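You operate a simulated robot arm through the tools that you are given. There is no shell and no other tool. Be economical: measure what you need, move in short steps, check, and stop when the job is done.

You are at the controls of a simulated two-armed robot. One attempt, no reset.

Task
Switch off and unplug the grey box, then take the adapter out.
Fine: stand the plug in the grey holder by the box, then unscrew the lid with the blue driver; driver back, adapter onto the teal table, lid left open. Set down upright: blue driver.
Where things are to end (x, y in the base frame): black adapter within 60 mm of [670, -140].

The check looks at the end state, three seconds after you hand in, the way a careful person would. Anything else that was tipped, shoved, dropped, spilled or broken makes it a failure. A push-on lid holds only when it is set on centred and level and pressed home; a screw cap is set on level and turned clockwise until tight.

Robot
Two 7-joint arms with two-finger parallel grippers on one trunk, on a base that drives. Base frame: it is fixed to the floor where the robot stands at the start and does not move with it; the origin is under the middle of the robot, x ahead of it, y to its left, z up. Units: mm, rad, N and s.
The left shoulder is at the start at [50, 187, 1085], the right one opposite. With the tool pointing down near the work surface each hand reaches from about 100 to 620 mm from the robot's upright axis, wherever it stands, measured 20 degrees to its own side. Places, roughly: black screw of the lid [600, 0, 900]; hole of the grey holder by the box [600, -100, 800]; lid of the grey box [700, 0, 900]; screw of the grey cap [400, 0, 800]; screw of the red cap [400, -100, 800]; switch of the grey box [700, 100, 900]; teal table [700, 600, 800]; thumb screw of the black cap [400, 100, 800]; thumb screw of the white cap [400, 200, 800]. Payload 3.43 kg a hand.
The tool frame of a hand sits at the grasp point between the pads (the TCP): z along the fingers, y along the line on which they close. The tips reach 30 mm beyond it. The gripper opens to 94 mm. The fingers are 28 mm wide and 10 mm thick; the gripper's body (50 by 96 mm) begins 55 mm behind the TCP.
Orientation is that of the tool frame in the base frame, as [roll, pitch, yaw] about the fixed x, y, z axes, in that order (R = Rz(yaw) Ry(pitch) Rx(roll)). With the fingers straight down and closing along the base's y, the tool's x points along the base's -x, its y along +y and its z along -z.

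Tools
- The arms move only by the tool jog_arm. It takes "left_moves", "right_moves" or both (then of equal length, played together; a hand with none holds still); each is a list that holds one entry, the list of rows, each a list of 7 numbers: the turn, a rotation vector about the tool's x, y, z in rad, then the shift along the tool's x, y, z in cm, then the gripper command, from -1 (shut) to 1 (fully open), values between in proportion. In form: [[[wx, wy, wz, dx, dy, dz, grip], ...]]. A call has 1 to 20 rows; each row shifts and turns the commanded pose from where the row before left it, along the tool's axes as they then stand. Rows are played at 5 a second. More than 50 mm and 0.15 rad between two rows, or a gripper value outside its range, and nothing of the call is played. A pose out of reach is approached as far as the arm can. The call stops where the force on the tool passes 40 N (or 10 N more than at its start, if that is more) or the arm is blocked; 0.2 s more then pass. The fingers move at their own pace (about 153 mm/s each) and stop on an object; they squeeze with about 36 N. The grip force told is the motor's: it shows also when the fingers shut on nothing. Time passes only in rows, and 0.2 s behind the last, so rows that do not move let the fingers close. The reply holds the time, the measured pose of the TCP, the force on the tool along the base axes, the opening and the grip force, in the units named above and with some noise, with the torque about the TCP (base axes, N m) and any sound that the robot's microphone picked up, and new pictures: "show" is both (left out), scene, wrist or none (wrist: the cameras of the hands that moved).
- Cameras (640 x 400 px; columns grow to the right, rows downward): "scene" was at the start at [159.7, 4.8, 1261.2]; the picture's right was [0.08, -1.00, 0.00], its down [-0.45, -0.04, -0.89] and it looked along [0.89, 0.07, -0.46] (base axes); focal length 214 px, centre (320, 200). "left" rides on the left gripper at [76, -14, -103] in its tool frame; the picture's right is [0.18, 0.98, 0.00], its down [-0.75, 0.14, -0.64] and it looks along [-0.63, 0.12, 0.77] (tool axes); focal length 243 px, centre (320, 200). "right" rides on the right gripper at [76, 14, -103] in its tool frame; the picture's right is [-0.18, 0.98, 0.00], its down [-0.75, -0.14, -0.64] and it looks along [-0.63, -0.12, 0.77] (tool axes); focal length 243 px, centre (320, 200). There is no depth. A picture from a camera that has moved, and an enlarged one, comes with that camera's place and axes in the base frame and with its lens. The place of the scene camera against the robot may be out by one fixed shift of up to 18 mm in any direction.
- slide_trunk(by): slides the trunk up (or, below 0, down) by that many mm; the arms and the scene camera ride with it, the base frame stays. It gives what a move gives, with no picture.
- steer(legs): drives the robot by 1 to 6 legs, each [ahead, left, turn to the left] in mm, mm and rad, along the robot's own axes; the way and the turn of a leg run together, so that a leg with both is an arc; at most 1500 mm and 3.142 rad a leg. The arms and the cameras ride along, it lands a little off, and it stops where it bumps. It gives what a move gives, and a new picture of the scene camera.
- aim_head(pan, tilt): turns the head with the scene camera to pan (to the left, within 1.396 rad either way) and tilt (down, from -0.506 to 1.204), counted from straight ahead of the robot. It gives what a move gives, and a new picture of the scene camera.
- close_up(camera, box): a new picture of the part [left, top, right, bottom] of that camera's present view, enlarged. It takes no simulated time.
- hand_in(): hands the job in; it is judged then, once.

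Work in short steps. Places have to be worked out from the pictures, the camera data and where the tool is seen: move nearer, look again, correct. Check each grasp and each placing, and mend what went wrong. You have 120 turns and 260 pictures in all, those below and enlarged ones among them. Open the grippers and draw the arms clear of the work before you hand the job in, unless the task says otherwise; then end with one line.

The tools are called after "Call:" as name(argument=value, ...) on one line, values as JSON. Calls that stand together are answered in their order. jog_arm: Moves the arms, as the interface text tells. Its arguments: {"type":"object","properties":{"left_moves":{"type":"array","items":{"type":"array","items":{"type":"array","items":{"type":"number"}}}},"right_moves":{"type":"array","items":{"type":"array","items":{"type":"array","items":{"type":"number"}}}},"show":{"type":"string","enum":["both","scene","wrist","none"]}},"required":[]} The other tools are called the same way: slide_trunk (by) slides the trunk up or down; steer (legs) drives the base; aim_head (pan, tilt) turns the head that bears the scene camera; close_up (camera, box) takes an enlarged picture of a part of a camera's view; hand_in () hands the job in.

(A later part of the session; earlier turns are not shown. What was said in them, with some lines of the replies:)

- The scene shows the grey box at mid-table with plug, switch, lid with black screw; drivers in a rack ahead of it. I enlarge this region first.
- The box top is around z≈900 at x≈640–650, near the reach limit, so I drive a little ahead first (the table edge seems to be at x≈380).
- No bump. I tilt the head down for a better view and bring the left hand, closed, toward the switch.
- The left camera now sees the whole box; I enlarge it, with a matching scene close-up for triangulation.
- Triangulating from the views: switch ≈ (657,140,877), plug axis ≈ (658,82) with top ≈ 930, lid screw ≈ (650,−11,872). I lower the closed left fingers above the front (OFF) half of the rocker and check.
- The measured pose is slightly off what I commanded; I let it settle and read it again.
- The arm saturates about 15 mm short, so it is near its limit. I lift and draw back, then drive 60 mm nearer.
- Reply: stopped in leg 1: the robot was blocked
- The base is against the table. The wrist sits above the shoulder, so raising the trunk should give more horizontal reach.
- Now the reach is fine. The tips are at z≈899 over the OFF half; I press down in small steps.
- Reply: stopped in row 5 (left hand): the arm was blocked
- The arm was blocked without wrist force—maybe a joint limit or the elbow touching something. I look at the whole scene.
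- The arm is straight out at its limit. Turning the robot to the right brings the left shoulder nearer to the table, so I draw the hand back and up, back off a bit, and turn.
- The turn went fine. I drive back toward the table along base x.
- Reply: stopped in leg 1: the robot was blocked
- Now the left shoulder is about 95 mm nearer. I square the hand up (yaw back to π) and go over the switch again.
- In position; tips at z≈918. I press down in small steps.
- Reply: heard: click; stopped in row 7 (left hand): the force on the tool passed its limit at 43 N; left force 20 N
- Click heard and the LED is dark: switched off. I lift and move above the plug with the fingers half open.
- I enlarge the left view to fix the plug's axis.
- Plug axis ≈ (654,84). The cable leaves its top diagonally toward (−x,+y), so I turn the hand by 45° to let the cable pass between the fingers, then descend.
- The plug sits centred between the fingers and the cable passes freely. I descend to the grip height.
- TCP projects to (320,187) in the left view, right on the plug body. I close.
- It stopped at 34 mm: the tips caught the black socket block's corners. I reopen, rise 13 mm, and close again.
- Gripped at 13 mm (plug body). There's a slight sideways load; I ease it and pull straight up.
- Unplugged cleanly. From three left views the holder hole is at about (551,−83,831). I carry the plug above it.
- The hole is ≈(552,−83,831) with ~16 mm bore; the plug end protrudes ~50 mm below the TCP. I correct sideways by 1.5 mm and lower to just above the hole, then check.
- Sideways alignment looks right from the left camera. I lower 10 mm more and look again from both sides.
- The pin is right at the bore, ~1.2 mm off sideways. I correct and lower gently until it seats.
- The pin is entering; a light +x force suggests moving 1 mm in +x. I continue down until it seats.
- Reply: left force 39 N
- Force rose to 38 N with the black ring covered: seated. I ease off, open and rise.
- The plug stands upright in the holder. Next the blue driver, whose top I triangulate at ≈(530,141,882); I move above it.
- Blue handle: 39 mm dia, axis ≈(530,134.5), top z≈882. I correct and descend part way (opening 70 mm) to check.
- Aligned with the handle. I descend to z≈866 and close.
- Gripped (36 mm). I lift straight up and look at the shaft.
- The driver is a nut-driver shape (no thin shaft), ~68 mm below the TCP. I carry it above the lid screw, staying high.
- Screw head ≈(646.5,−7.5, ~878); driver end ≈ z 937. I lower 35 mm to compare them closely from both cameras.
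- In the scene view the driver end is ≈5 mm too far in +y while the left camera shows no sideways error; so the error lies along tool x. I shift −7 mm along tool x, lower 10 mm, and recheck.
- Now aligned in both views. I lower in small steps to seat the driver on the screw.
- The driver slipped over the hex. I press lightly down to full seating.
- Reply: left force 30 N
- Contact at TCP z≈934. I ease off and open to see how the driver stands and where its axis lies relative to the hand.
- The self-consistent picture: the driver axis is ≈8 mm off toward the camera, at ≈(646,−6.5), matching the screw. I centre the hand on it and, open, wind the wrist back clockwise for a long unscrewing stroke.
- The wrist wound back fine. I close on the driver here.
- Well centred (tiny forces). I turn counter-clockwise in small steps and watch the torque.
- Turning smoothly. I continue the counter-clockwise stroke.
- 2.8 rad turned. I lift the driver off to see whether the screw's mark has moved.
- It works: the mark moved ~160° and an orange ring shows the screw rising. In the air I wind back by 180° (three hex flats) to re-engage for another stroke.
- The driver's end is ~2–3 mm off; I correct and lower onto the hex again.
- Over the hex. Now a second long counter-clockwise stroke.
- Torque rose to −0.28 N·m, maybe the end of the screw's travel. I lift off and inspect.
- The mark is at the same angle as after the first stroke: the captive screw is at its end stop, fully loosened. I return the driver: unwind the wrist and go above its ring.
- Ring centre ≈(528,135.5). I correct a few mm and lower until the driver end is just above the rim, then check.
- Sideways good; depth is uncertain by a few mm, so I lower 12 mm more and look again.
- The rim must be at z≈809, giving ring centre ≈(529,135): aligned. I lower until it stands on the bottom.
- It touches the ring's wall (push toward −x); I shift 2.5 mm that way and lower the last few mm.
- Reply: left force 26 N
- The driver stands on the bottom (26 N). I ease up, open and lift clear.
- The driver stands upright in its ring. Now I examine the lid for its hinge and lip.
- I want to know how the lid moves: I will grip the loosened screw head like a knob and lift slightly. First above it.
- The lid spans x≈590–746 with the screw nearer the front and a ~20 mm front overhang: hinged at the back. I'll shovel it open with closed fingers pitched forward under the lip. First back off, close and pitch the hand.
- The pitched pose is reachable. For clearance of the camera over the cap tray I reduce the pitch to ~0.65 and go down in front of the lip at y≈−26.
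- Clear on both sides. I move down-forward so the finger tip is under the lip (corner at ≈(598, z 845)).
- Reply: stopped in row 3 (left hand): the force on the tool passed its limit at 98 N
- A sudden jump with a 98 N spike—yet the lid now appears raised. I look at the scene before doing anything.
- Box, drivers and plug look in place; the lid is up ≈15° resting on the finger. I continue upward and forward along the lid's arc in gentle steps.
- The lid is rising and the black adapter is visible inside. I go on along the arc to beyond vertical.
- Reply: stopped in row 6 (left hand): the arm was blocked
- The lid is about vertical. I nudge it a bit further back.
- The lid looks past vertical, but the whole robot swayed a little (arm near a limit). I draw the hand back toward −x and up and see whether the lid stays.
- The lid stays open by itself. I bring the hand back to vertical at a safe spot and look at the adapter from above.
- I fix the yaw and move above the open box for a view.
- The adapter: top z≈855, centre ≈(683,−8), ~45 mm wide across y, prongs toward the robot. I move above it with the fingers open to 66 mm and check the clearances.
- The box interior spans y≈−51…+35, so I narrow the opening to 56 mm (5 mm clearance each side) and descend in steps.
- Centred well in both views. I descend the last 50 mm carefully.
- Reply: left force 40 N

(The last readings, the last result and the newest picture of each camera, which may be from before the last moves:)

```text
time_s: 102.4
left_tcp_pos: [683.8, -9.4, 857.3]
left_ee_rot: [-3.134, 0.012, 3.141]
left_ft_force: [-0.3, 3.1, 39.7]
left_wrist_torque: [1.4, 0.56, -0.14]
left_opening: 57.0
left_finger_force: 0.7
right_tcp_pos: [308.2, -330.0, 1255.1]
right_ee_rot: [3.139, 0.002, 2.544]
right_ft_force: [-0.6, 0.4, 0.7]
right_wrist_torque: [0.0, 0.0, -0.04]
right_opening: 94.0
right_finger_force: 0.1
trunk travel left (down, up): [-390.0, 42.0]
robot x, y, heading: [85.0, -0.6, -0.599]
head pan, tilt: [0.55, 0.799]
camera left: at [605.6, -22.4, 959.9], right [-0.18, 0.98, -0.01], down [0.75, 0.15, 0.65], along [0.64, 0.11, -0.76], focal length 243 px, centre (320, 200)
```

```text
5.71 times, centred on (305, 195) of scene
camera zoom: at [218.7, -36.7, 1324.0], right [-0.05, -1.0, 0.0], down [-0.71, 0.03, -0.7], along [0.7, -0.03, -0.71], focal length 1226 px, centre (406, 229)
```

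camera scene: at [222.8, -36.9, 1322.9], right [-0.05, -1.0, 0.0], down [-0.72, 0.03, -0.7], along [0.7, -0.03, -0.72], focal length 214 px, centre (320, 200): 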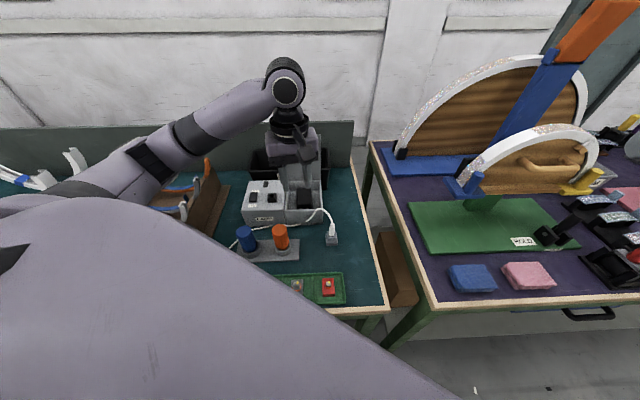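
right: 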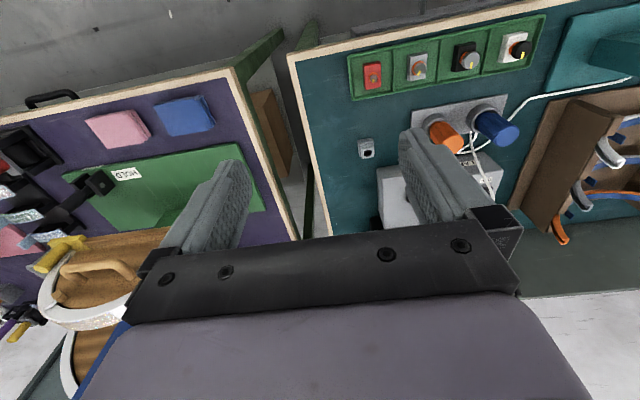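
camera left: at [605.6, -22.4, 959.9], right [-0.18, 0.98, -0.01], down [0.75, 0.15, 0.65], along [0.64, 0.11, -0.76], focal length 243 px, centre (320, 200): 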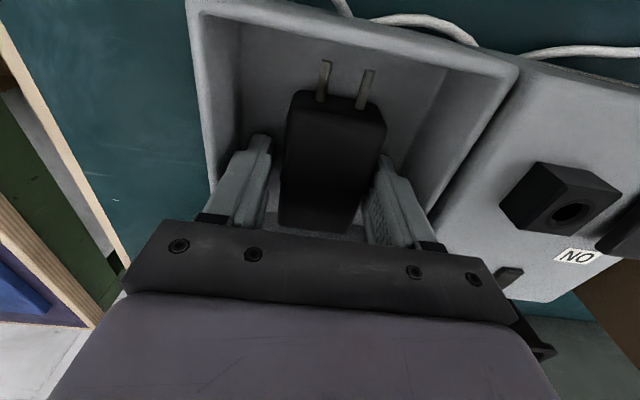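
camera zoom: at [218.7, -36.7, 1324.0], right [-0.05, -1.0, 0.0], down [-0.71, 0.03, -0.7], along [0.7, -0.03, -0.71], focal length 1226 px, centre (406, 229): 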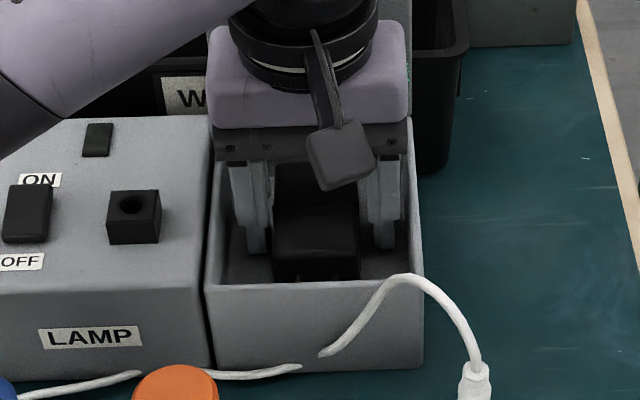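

Contact at tip z≈827—most likely the box floor. I rise 4 mm and close on the adapter.

Call:
jog_arm(left_moves=[[[0, 0, 0, 0, 0, -0.4, 0.18], [0, 0, 0, 0, 0, 0, 0.18], [0, 0, 0, 0, 0, 0, -1], [0, 0, 0, 0, 0, 0, -1], [0, 0, 0, 0, 0, 0, -1]]], show="wrist")

```text
time_s: 103.6
left_tcp_pos: [683.9, -7.0, 858.4]
left_ee_rot: [-3.137, 0.006, -3.141]
left_ft_force: [6.3, 10.7, 27.9]
left_wrist_torque: [1.19, 0.19, -0.27]
left_opening: 49.8
left_finger_force: 36.0
right_tcp_pos: [310.2, -328.6, 1253.9]
right_ee_rot: [3.139, -0.002, 2.546]
right_ft_force: [0.1, -0.2, -0.3]
right_wrist_torque: [-0.01, -0.02, 0.01]
right_opening: 94.2
right_finger_force: 0.1
trunk travel left (down, up): [-390.0, 42.0]
robot x, y, heading: [82.4, 1.8, -0.598]
head pan, tilt: [0.55, 0.799]
camera left: at [606.3, -20.6, 960.1], right [-0.19, 0.98, -0.01], down [0.75, 0.14, 0.65], along [0.64, 0.12, -0.76], focal length 243 px, centre (320, 200)
```

left: 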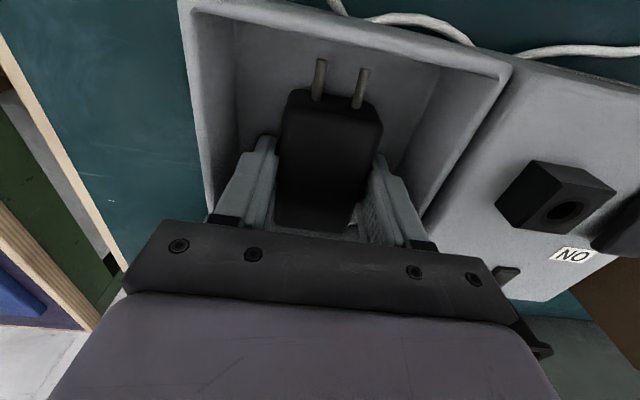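

Gripped at 50 mm. I lift straight up in steps.

Call:
jog_arm(left_moves=[[[0, 0, 0, 0, 0, -1.0, -1], [0, 0, 0, 0, 0, -1.5, -1], [0, 0, 0, 0, 0, -2, -1], [0, 0, 0, 0, 0, -2.5, -1], [0, 0, 0, 0, 0, -2.5, -1], [0, 0, 0, 0, 0, -2.5, -1], [0, 0, 0, 0, 0, 0, -1]]], show="wrist")

Call:
close_up(camera="scene", box=[220, 120, 380, 260])

```text
time_s: 105.2
left_tcp_pos: [683.7, -6.4, 977.1]
left_ee_rot: [-3.138, 0.0, -3.141]
left_ft_force: [-0.2, -0.5, -1.2]
left_wrist_torque: [-0.02, 0.01, 0.01]
left_opening: 49.9
left_finger_force: 35.3
right_tcp_pos: [312.7, -330.8, 1253.3]
right_ee_rot: [3.141, -0.002, 2.545]
right_ft_force: [0.0, 0.1, -0.1]
right_wrist_torque: [-0.01, 0.02, -0.02]
right_opening: 94.1
right_finger_force: 0.1
trunk travel left (down, up): [-390.0, 42.0]
robot x, y, heading: [82.4, 1.3, -0.596]
head pan, tilt: [0.55, 0.799]
camera left: at [606.6, -20.6, 1079.6], right [-0.18, 0.98, 0.0], down [0.75, 0.14, 0.64], along [0.63, 0.12, -0.77], focal length 243 px, centre (320, 200)
```

left: 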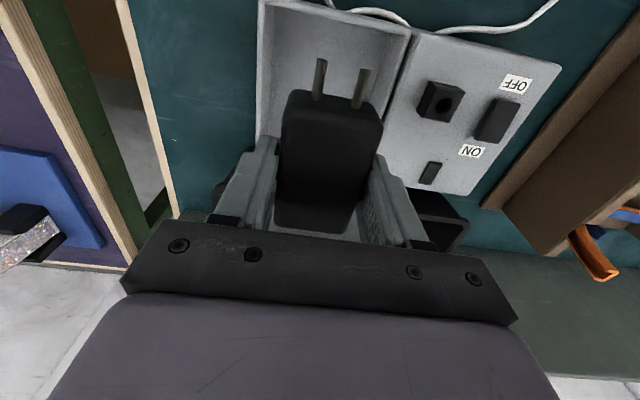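

```text
2.86 times, centred on (300, 190) of scene
camera zoom: at [223.0, -36.8, 1322.8], right [-0.05, -1.0, 0.0], down [-0.72, 0.03, -0.7], along [0.7, -0.03, -0.72], focal length 613 px, centre (377, 229)
```

zoom: 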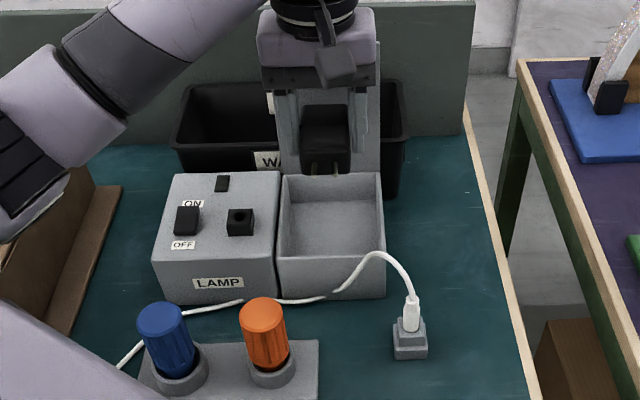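

The adapter is out. Over to the table right of the box: for reach I aim at ≈(640,−130), within tolerance of the target.

Call:
jog_arm(left_moves=[[[0, 0, 0, 1.1, -3.1, 0, -1], [0, 0, 0, 1.1, -3.1, 0, -1], [0, 0, 0, 1.1, -3.1, 0, -1], [0, 0, 0, 1.1, -3.2, 0, -1], [0, 0, 0, 0, 0, 0, -1]]], show="none")

Call:
slide_trunk(by=-60)

Call:
close_up(camera="left", box=[0, 0, 640, 400])

Call:
close_up(camera="scene", box=[230, 100, 410, 280])

```text
time_s: 106.4
left_tcp_pos: [638.3, -132.8, 976.2]
left_ee_rot: [-3.136, 0.002, -3.141]
left_ft_force: [-0.1, 0.7, -1.8]
left_wrist_torque: [-0.01, -0.01, 0.03]
left_opening: 49.9
left_finger_force: 36.2
right_tcp_pos: [312.1, -329.0, 1254.1]
right_ee_rot: [-3.141, -0.001, 2.545]
right_ft_force: [0.0, 0.5, -0.7]
right_wrist_torque: [0.0, -0.01, 0.0]
right_opening: 93.9
right_finger_force: 0.0
trunk travel left (down, up): [-390.0, 42.0]
robot x, y, heading: [81.2, -0.7, -0.594]
head pan, tilt: [0.55, 0.799]
```

```text
time_s: 107.4
left_tcp_pos: [639.1, -132.7, 916.9]
left_ee_rot: [-3.138, 0.001, 3.141]
left_ft_force: [0.0, -0.5, -2.1]
left_wrist_torque: [0.0, 0.0, -0.02]
left_opening: 49.5
left_finger_force: 36.1
right_tcp_pos: [312.3, -330.1, 1193.7]
right_ee_rot: [3.142, -0.003, 2.545]
right_ft_force: [0.5, -0.6, 0.4]
right_wrist_torque: [-0.03, 0.02, 0.01]
right_opening: 93.7
right_finger_force: 0.0
trunk travel left (down, up): [-330.0, 102.0]
robot x, y, heading: [81.9, 5.2, -0.597]
head pan, tilt: [0.55, 0.799]
```

```text
1.00 times, centred on (320, 200) of left (not enlarged: the box is as wide or as high as the picture)
camera zoom: at [562.0, -145.8, 1018.9], right [-0.18, 0.98, 0.0], down [0.75, 0.14, 0.64], along [0.63, 0.11, -0.77], focal length 243 px, centre (320, 200)
```

zoom: 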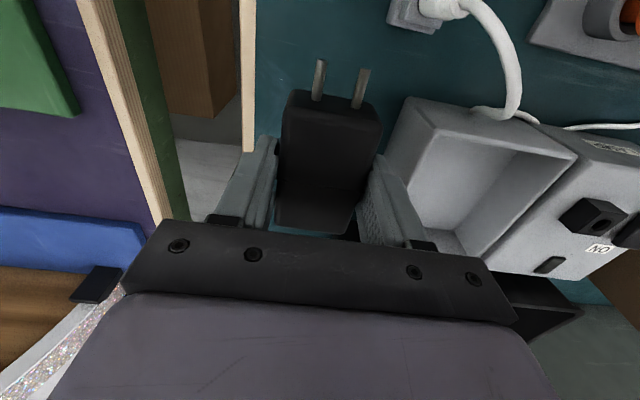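

```text
2.22 times, centred on (320, 190) of scene
camera zoom: at [222.7, -36.8, 1262.9], right [-0.05, -1.0, 0.0], down [-0.72, 0.03, -0.7], along [0.7, -0.03, -0.72], focal length 477 px, centre (320, 222)
```

zoom: 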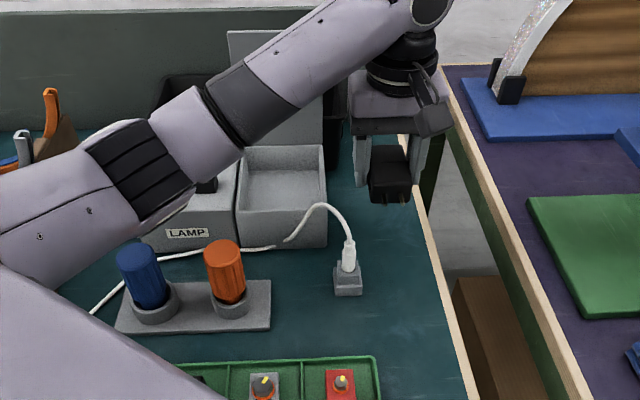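

The spot is free (table edge at y≈−199). I lower toward the table and check.

Call:
jog_arm(left_moves=[[[0, 0, 0, 0, 0, 2, -1], [0, 0, 0, 0, 0, 2, -1], [0, 0, 0, 0, 0, 1.5, -1], [0, 0, 0, 0, 0, 0, -1]]], show="none")

Call:
close_up(camera="scene", box=[230, 100, 410, 280])

```text
time_s: 108.4
left_tcp_pos: [640.5, -132.8, 861.4]
left_ee_rot: [-3.136, 0.0, -3.14]
left_ft_force: [-0.4, -0.8, -0.9]
left_wrist_torque: [0.02, -0.02, 0.01]
left_opening: 49.9
left_finger_force: 36.2
right_tcp_pos: [312.7, -331.7, 1191.8]
right_ee_rot: [3.141, -0.003, 2.543]
right_ft_force: [0.1, 0.3, -0.6]
right_wrist_torque: [0.03, -0.01, 0.0]
right_opening: 94.3
right_finger_force: 0.1
trunk travel left (down, up): [-330.0, 102.0]
robot x, y, heading: [82.8, 4.6, -0.595]
head pan, tilt: [0.55, 0.799]
```

```text
2.22 times, centred on (320, 190) of scene
camera zoom: at [222.9, -36.9, 1262.9], right [-0.05, -1.0, 0.0], down [-0.72, 0.03, -0.7], along [0.7, -0.03, -0.72], focal length 477 px, centre (320, 222)
```

zoom: 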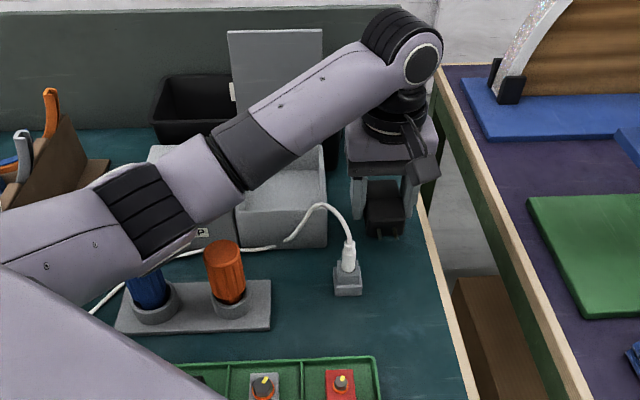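

The elbow has come rather low over the blue driver; I raise the trunk by 45 mm (straighter arm, higher elbow) before lowering further.

Call:
slide_trunk(by=45)

Call:
jog_arm(left_moves=[[[0, 0, 0, 0, 0, 2, -1], [0, 0, 0, 0, 0, 2, -1], [0, 0, 0, 0, 0, 1.5, -1], [0, 0, 0, 0, 0, 1, -1], [0, 0, 0, 0, 0, 0, -1]]], show="wrist")

Call:
close_up(camera="scene", box=[230, 100, 410, 280])

```text
time_s: 109.3
left_tcp_pos: [639.0, -131.6, 906.0]
left_ee_rot: [-3.139, 0.0, 3.141]
left_ft_force: [1.3, -0.6, -1.5]
left_wrist_torque: [-0.01, -0.01, 0.05]
left_opening: 49.7
left_finger_force: 35.9
right_tcp_pos: [313.6, -329.8, 1238.4]
right_ee_rot: [3.141, -0.004, 2.545]
right_ft_force: [0.3, -1.5, 0.3]
right_wrist_torque: [0.02, -0.01, 0.01]
right_opening: 94.0
right_finger_force: 0.1
trunk travel left (down, up): [-375.0, 57.0]
robot x, y, heading: [86.8, -0.8, -0.598]
head pan, tilt: [0.55, 0.799]
```

```text
time_s: 110.5
left_tcp_pos: [638.8, -131.8, 840.7]
left_ee_rot: [-3.138, 0.002, 3.14]
left_ft_force: [-0.6, 1.0, -1.7]
left_wrist_torque: [0.01, -0.04, 0.0]
left_opening: 49.5
left_finger_force: 36.3
right_tcp_pos: [311.9, -329.6, 1239.2]
right_ee_rot: [-3.14, -0.002, 2.543]
right_ft_force: [1.0, 0.2, -0.2]
right_wrist_torque: [-0.05, -0.02, 0.0]
right_opening: 94.0
right_finger_force: 0.0
trunk travel left (down, up): [-375.0, 57.0]
robot x, y, heading: [81.9, 3.5, -0.597]
head pan, tilt: [0.55, 0.799]
camera left: at [561.2, -144.8, 943.1], right [-0.18, 0.98, 0.0], down [0.75, 0.14, 0.64], along [0.63, 0.11, -0.77], focal length 243 px, centre (320, 200)
```

left: 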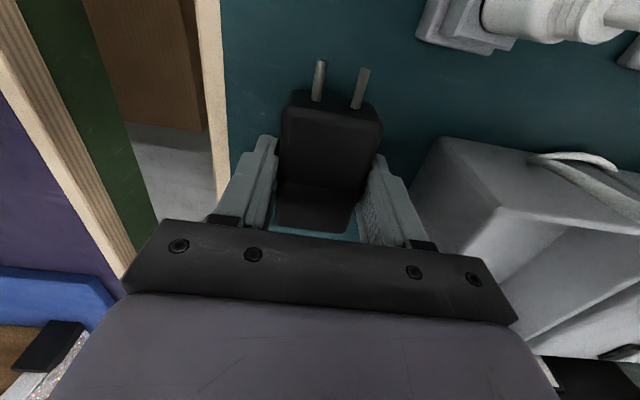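

```text
2.22 times, centred on (320, 190) of scene
camera zoom: at [222.9, -36.9, 1307.9], right [-0.05, -1.0, 0.0], down [-0.72, 0.03, -0.7], along [0.7, -0.03, -0.72], focal length 477 px, centre (320, 222)
```

zoom: 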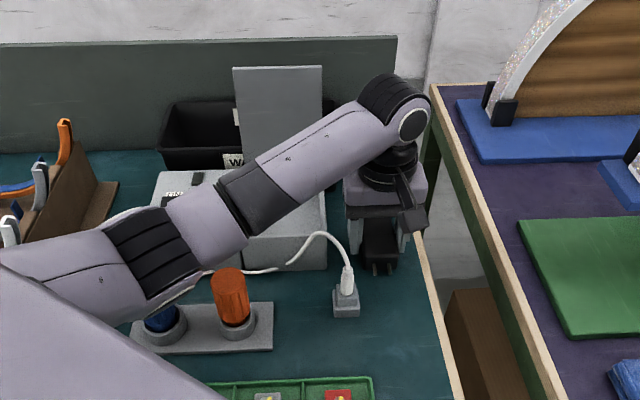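

I lower in small steps until the adapter touches the table.

Call:
jog_arm(left_moves=[[[0, 0, 0, 0, 0, 0.6, -1], [0, 0, 0, 0, 0, 0.4, -1], [0, 0, 0, 0, 0, 0.3, -1], [0, 0, 0, 0, 0, 0.3, -1], [0, 0, 0, 0, 0, 0, -1]]], show="none")

Call:
close_up(camera="scene", box=[310, 160, 380, 230])

```text
time_s: 111.7
left_tcp_pos: [638.7, -133.2, 831.9]
left_ee_rot: [-3.134, 0.008, 3.141]
left_ft_force: [2.9, 6.7, 32.3]
left_wrist_torque: [1.16, 0.52, -0.32]
left_opening: 50.0
left_finger_force: 36.0
right_tcp_pos: [310.2, -329.4, 1239.7]
right_ee_rot: [3.14, 0.0, 2.544]
right_ft_force: [0.4, -0.3, -0.1]
right_wrist_torque: [-0.02, -0.02, -0.04]
right_opening: 93.8
right_finger_force: 0.0
trunk travel left (down, up): [-375.0, 57.0]
robot x, y, heading: [81.8, 3.2, -0.595]
head pan, tilt: [0.55, 0.799]
```

```text
5.71 times, centred on (345, 195) of scene
camera zoom: at [220.1, -35.7, 1308.7], right [-0.05, -1.0, 0.0], down [-0.71, 0.03, -0.7], along [0.7, -0.03, -0.71], focal length 1226 px, centre (177, 229)
```

zoom: 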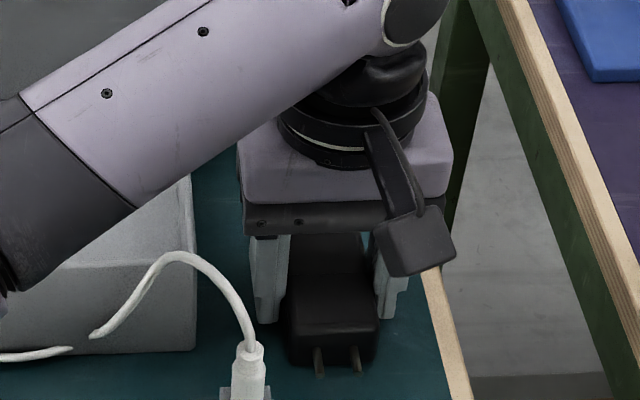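

It stands on the table (32 N). I ease up, open and retreat upward.

Call:
jog_arm(left_moves=[[[0, 0, 0, 0, 0, -0.25, -1], [0, 0, 0, 0, 0, 0, 0.15], [0, 0, 0, 0, 0, 0, 0.25], [0, 0, 0, 0, 0, 0, 0.25], [0, 0, 0, 0, 0, -2, 0.25], [0, 0, 0, 0, 0, -3, 0.25], [0, 0, 0, 0, 0, -4, 0.25], [0, 0, 0, 0, 0, -4, 0.25], [0, 0, 0, 0, 0, -4, 0.25], [0, 0, 0, 0, 0, 0, 0.25]]], show="wrist")

Call:
close_up(camera="scene", box=[220, 120, 400, 280])

```text
time_s: 113.9
left_tcp_pos: [639.2, -128.3, 1000.7]
left_ee_rot: [-3.139, 0.001, -3.141]
left_ft_force: [-0.5, -0.4, -0.1]
left_wrist_torque: [0.01, -0.01, 0.03]
left_opening: 58.9
left_finger_force: 0.0
right_tcp_pos: [313.1, -329.7, 1238.3]
right_ee_rot: [-3.14, -0.002, 2.544]
right_ft_force: [0.0, 0.1, -0.2]
right_wrist_torque: [0.03, 0.04, -0.02]
right_opening: 94.2
right_finger_force: 0.1
trunk travel left (down, up): [-375.0, 57.0]
robot x, y, heading: [86.1, 3.7, -0.599]
head pan, tilt: [0.55, 0.799]
camera left: at [562.2, -141.2, 1102.8], right [-0.18, 0.98, 0.0], down [0.75, 0.14, 0.64], along [0.63, 0.12, -0.77], focal length 243 px, centre (320, 200)
```

left: 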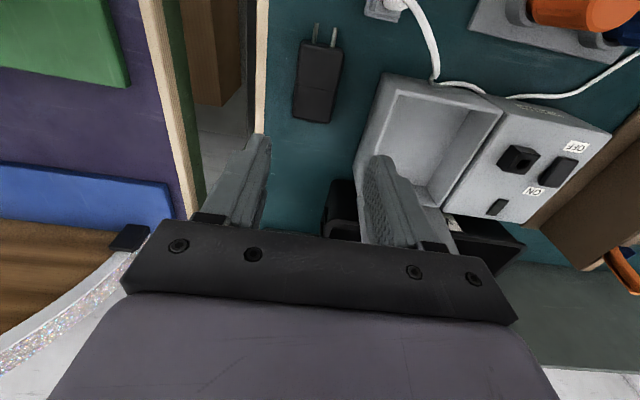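

```text
2.50 times, centred on (310, 200) of scene
camera zoom: at [222.9, -36.9, 1307.8], right [-0.05, -1.0, 0.0], down [-0.72, 0.03, -0.7], along [0.7, -0.03, -0.72], focal length 536 px, centre (345, 200)
```

zoom: 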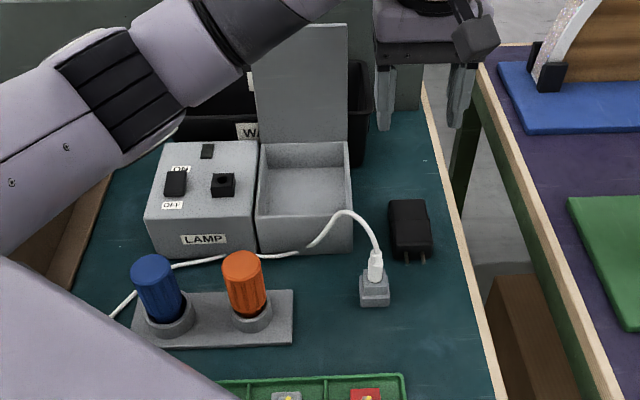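

The adapter lies flat at ≈(635,−131), within 60 mm of the target; the lid is open, plug and driver upright. I draw the left arm up and back.

Call:
jog_arm(left_moves=[[[0, 0, 0, 0, 0, -4, 0.5], [0, 0, 0, 0, 0, -4, 1], [0, 0, 0, 3, 0, -2, 1], [0, 0, 0, 4, 0, 0, 1], [0, 0, 0, 4, 0, 0, 1], [0, 0, 0, 4, 0, 0, 1], [0, 0, 0, 4, 0, 0, 1], [0, 0, 0, 0, 0, 0, 1]]])

Call:
close_up(camera="scene", box=[200, 120, 400, 290])

```text
time_s: 115.7
left_tcp_pos: [448.6, -131.0, 1096.4]
left_ee_rot: [-3.139, 0.0, -3.141]
left_ft_force: [0.4, -0.7, -0.7]
left_wrist_torque: [0.0, -0.01, -0.03]
left_opening: 94.0
left_finger_force: 0.0
right_tcp_pos: [313.1, -330.6, 1237.3]
right_ee_rot: [3.142, -0.001, 2.545]
right_ft_force: [-0.2, 0.4, 0.5]
right_wrist_torque: [-0.04, -0.03, -0.01]
right_opening: 93.6
right_finger_force: 0.0
trunk travel left (down, up): [-375.0, 57.0]
robot x, y, heading: [82.3, 2.1, -0.601]
head pan, tilt: [0.55, 0.799]
camera scene: at [223.0, -36.7, 1307.8], right [-0.05, -1.0, 0.0], down [-0.72, 0.03, -0.7], along [0.7, -0.03, -0.72], focal length 214 px, centre (320, 200)
camera left: at [372.3, -145.0, 1200.2], right [-0.18, 0.98, 0.0], down [0.75, 0.14, 0.64], along [0.63, 0.11, -0.77], focal length 243 px, centre (320, 200)
```

scene: 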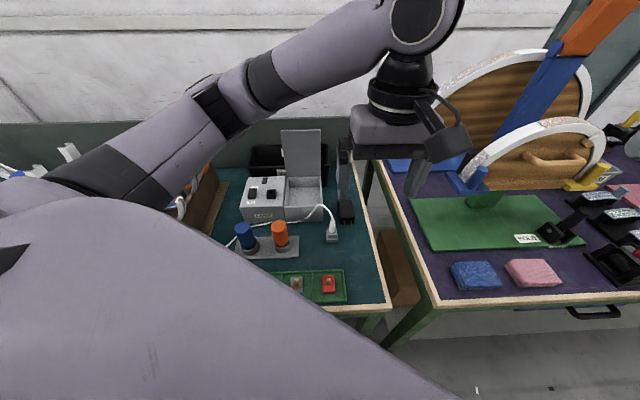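
left: 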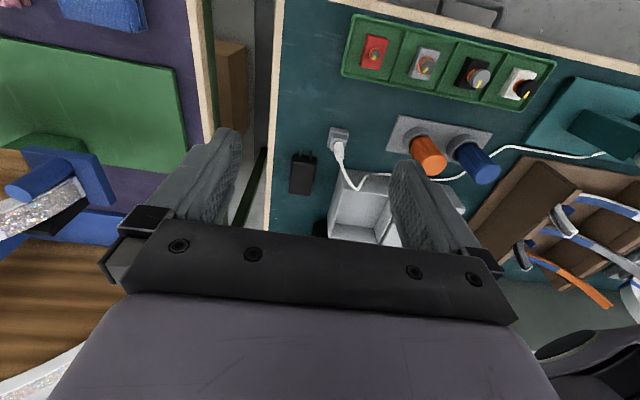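

```text
2.35 times, centred on (300, 205) of scene
camera zoom: at [223.0, -36.7, 1307.8], right [-0.05, -1.0, 0.0], down [-0.72, 0.03, -0.7], along [0.7, -0.03, -0.72], focal length 505 px, centre (367, 188)
```

zoom: 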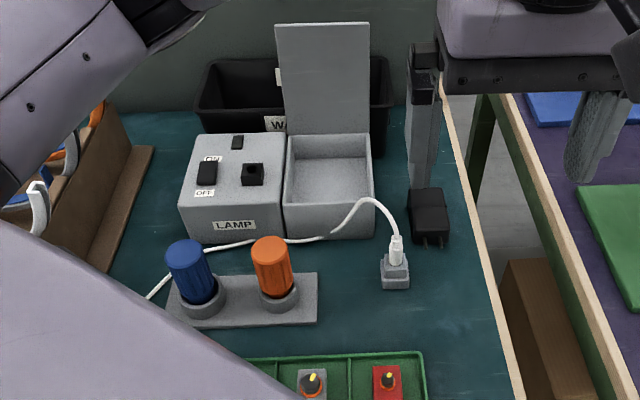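

Everything is in place: switch off, plug standing in its holder, driver upright in its ring, lid open, adapter on the teal table, grippers open and the arm clear. I hand in.

Call:
hand_in()

```text
The job is handed in.
```

The grey box is switched off and unplugged, the plug stands in its holder, the blue driver is back upright, the lid is open, and the black adapter is on the teal table at about (635, −131), roughly 36 mm from its target. The arm jumped once while lifting the lid and hit 98 N, but afterwards the box, drivers and plug looked unmoved.
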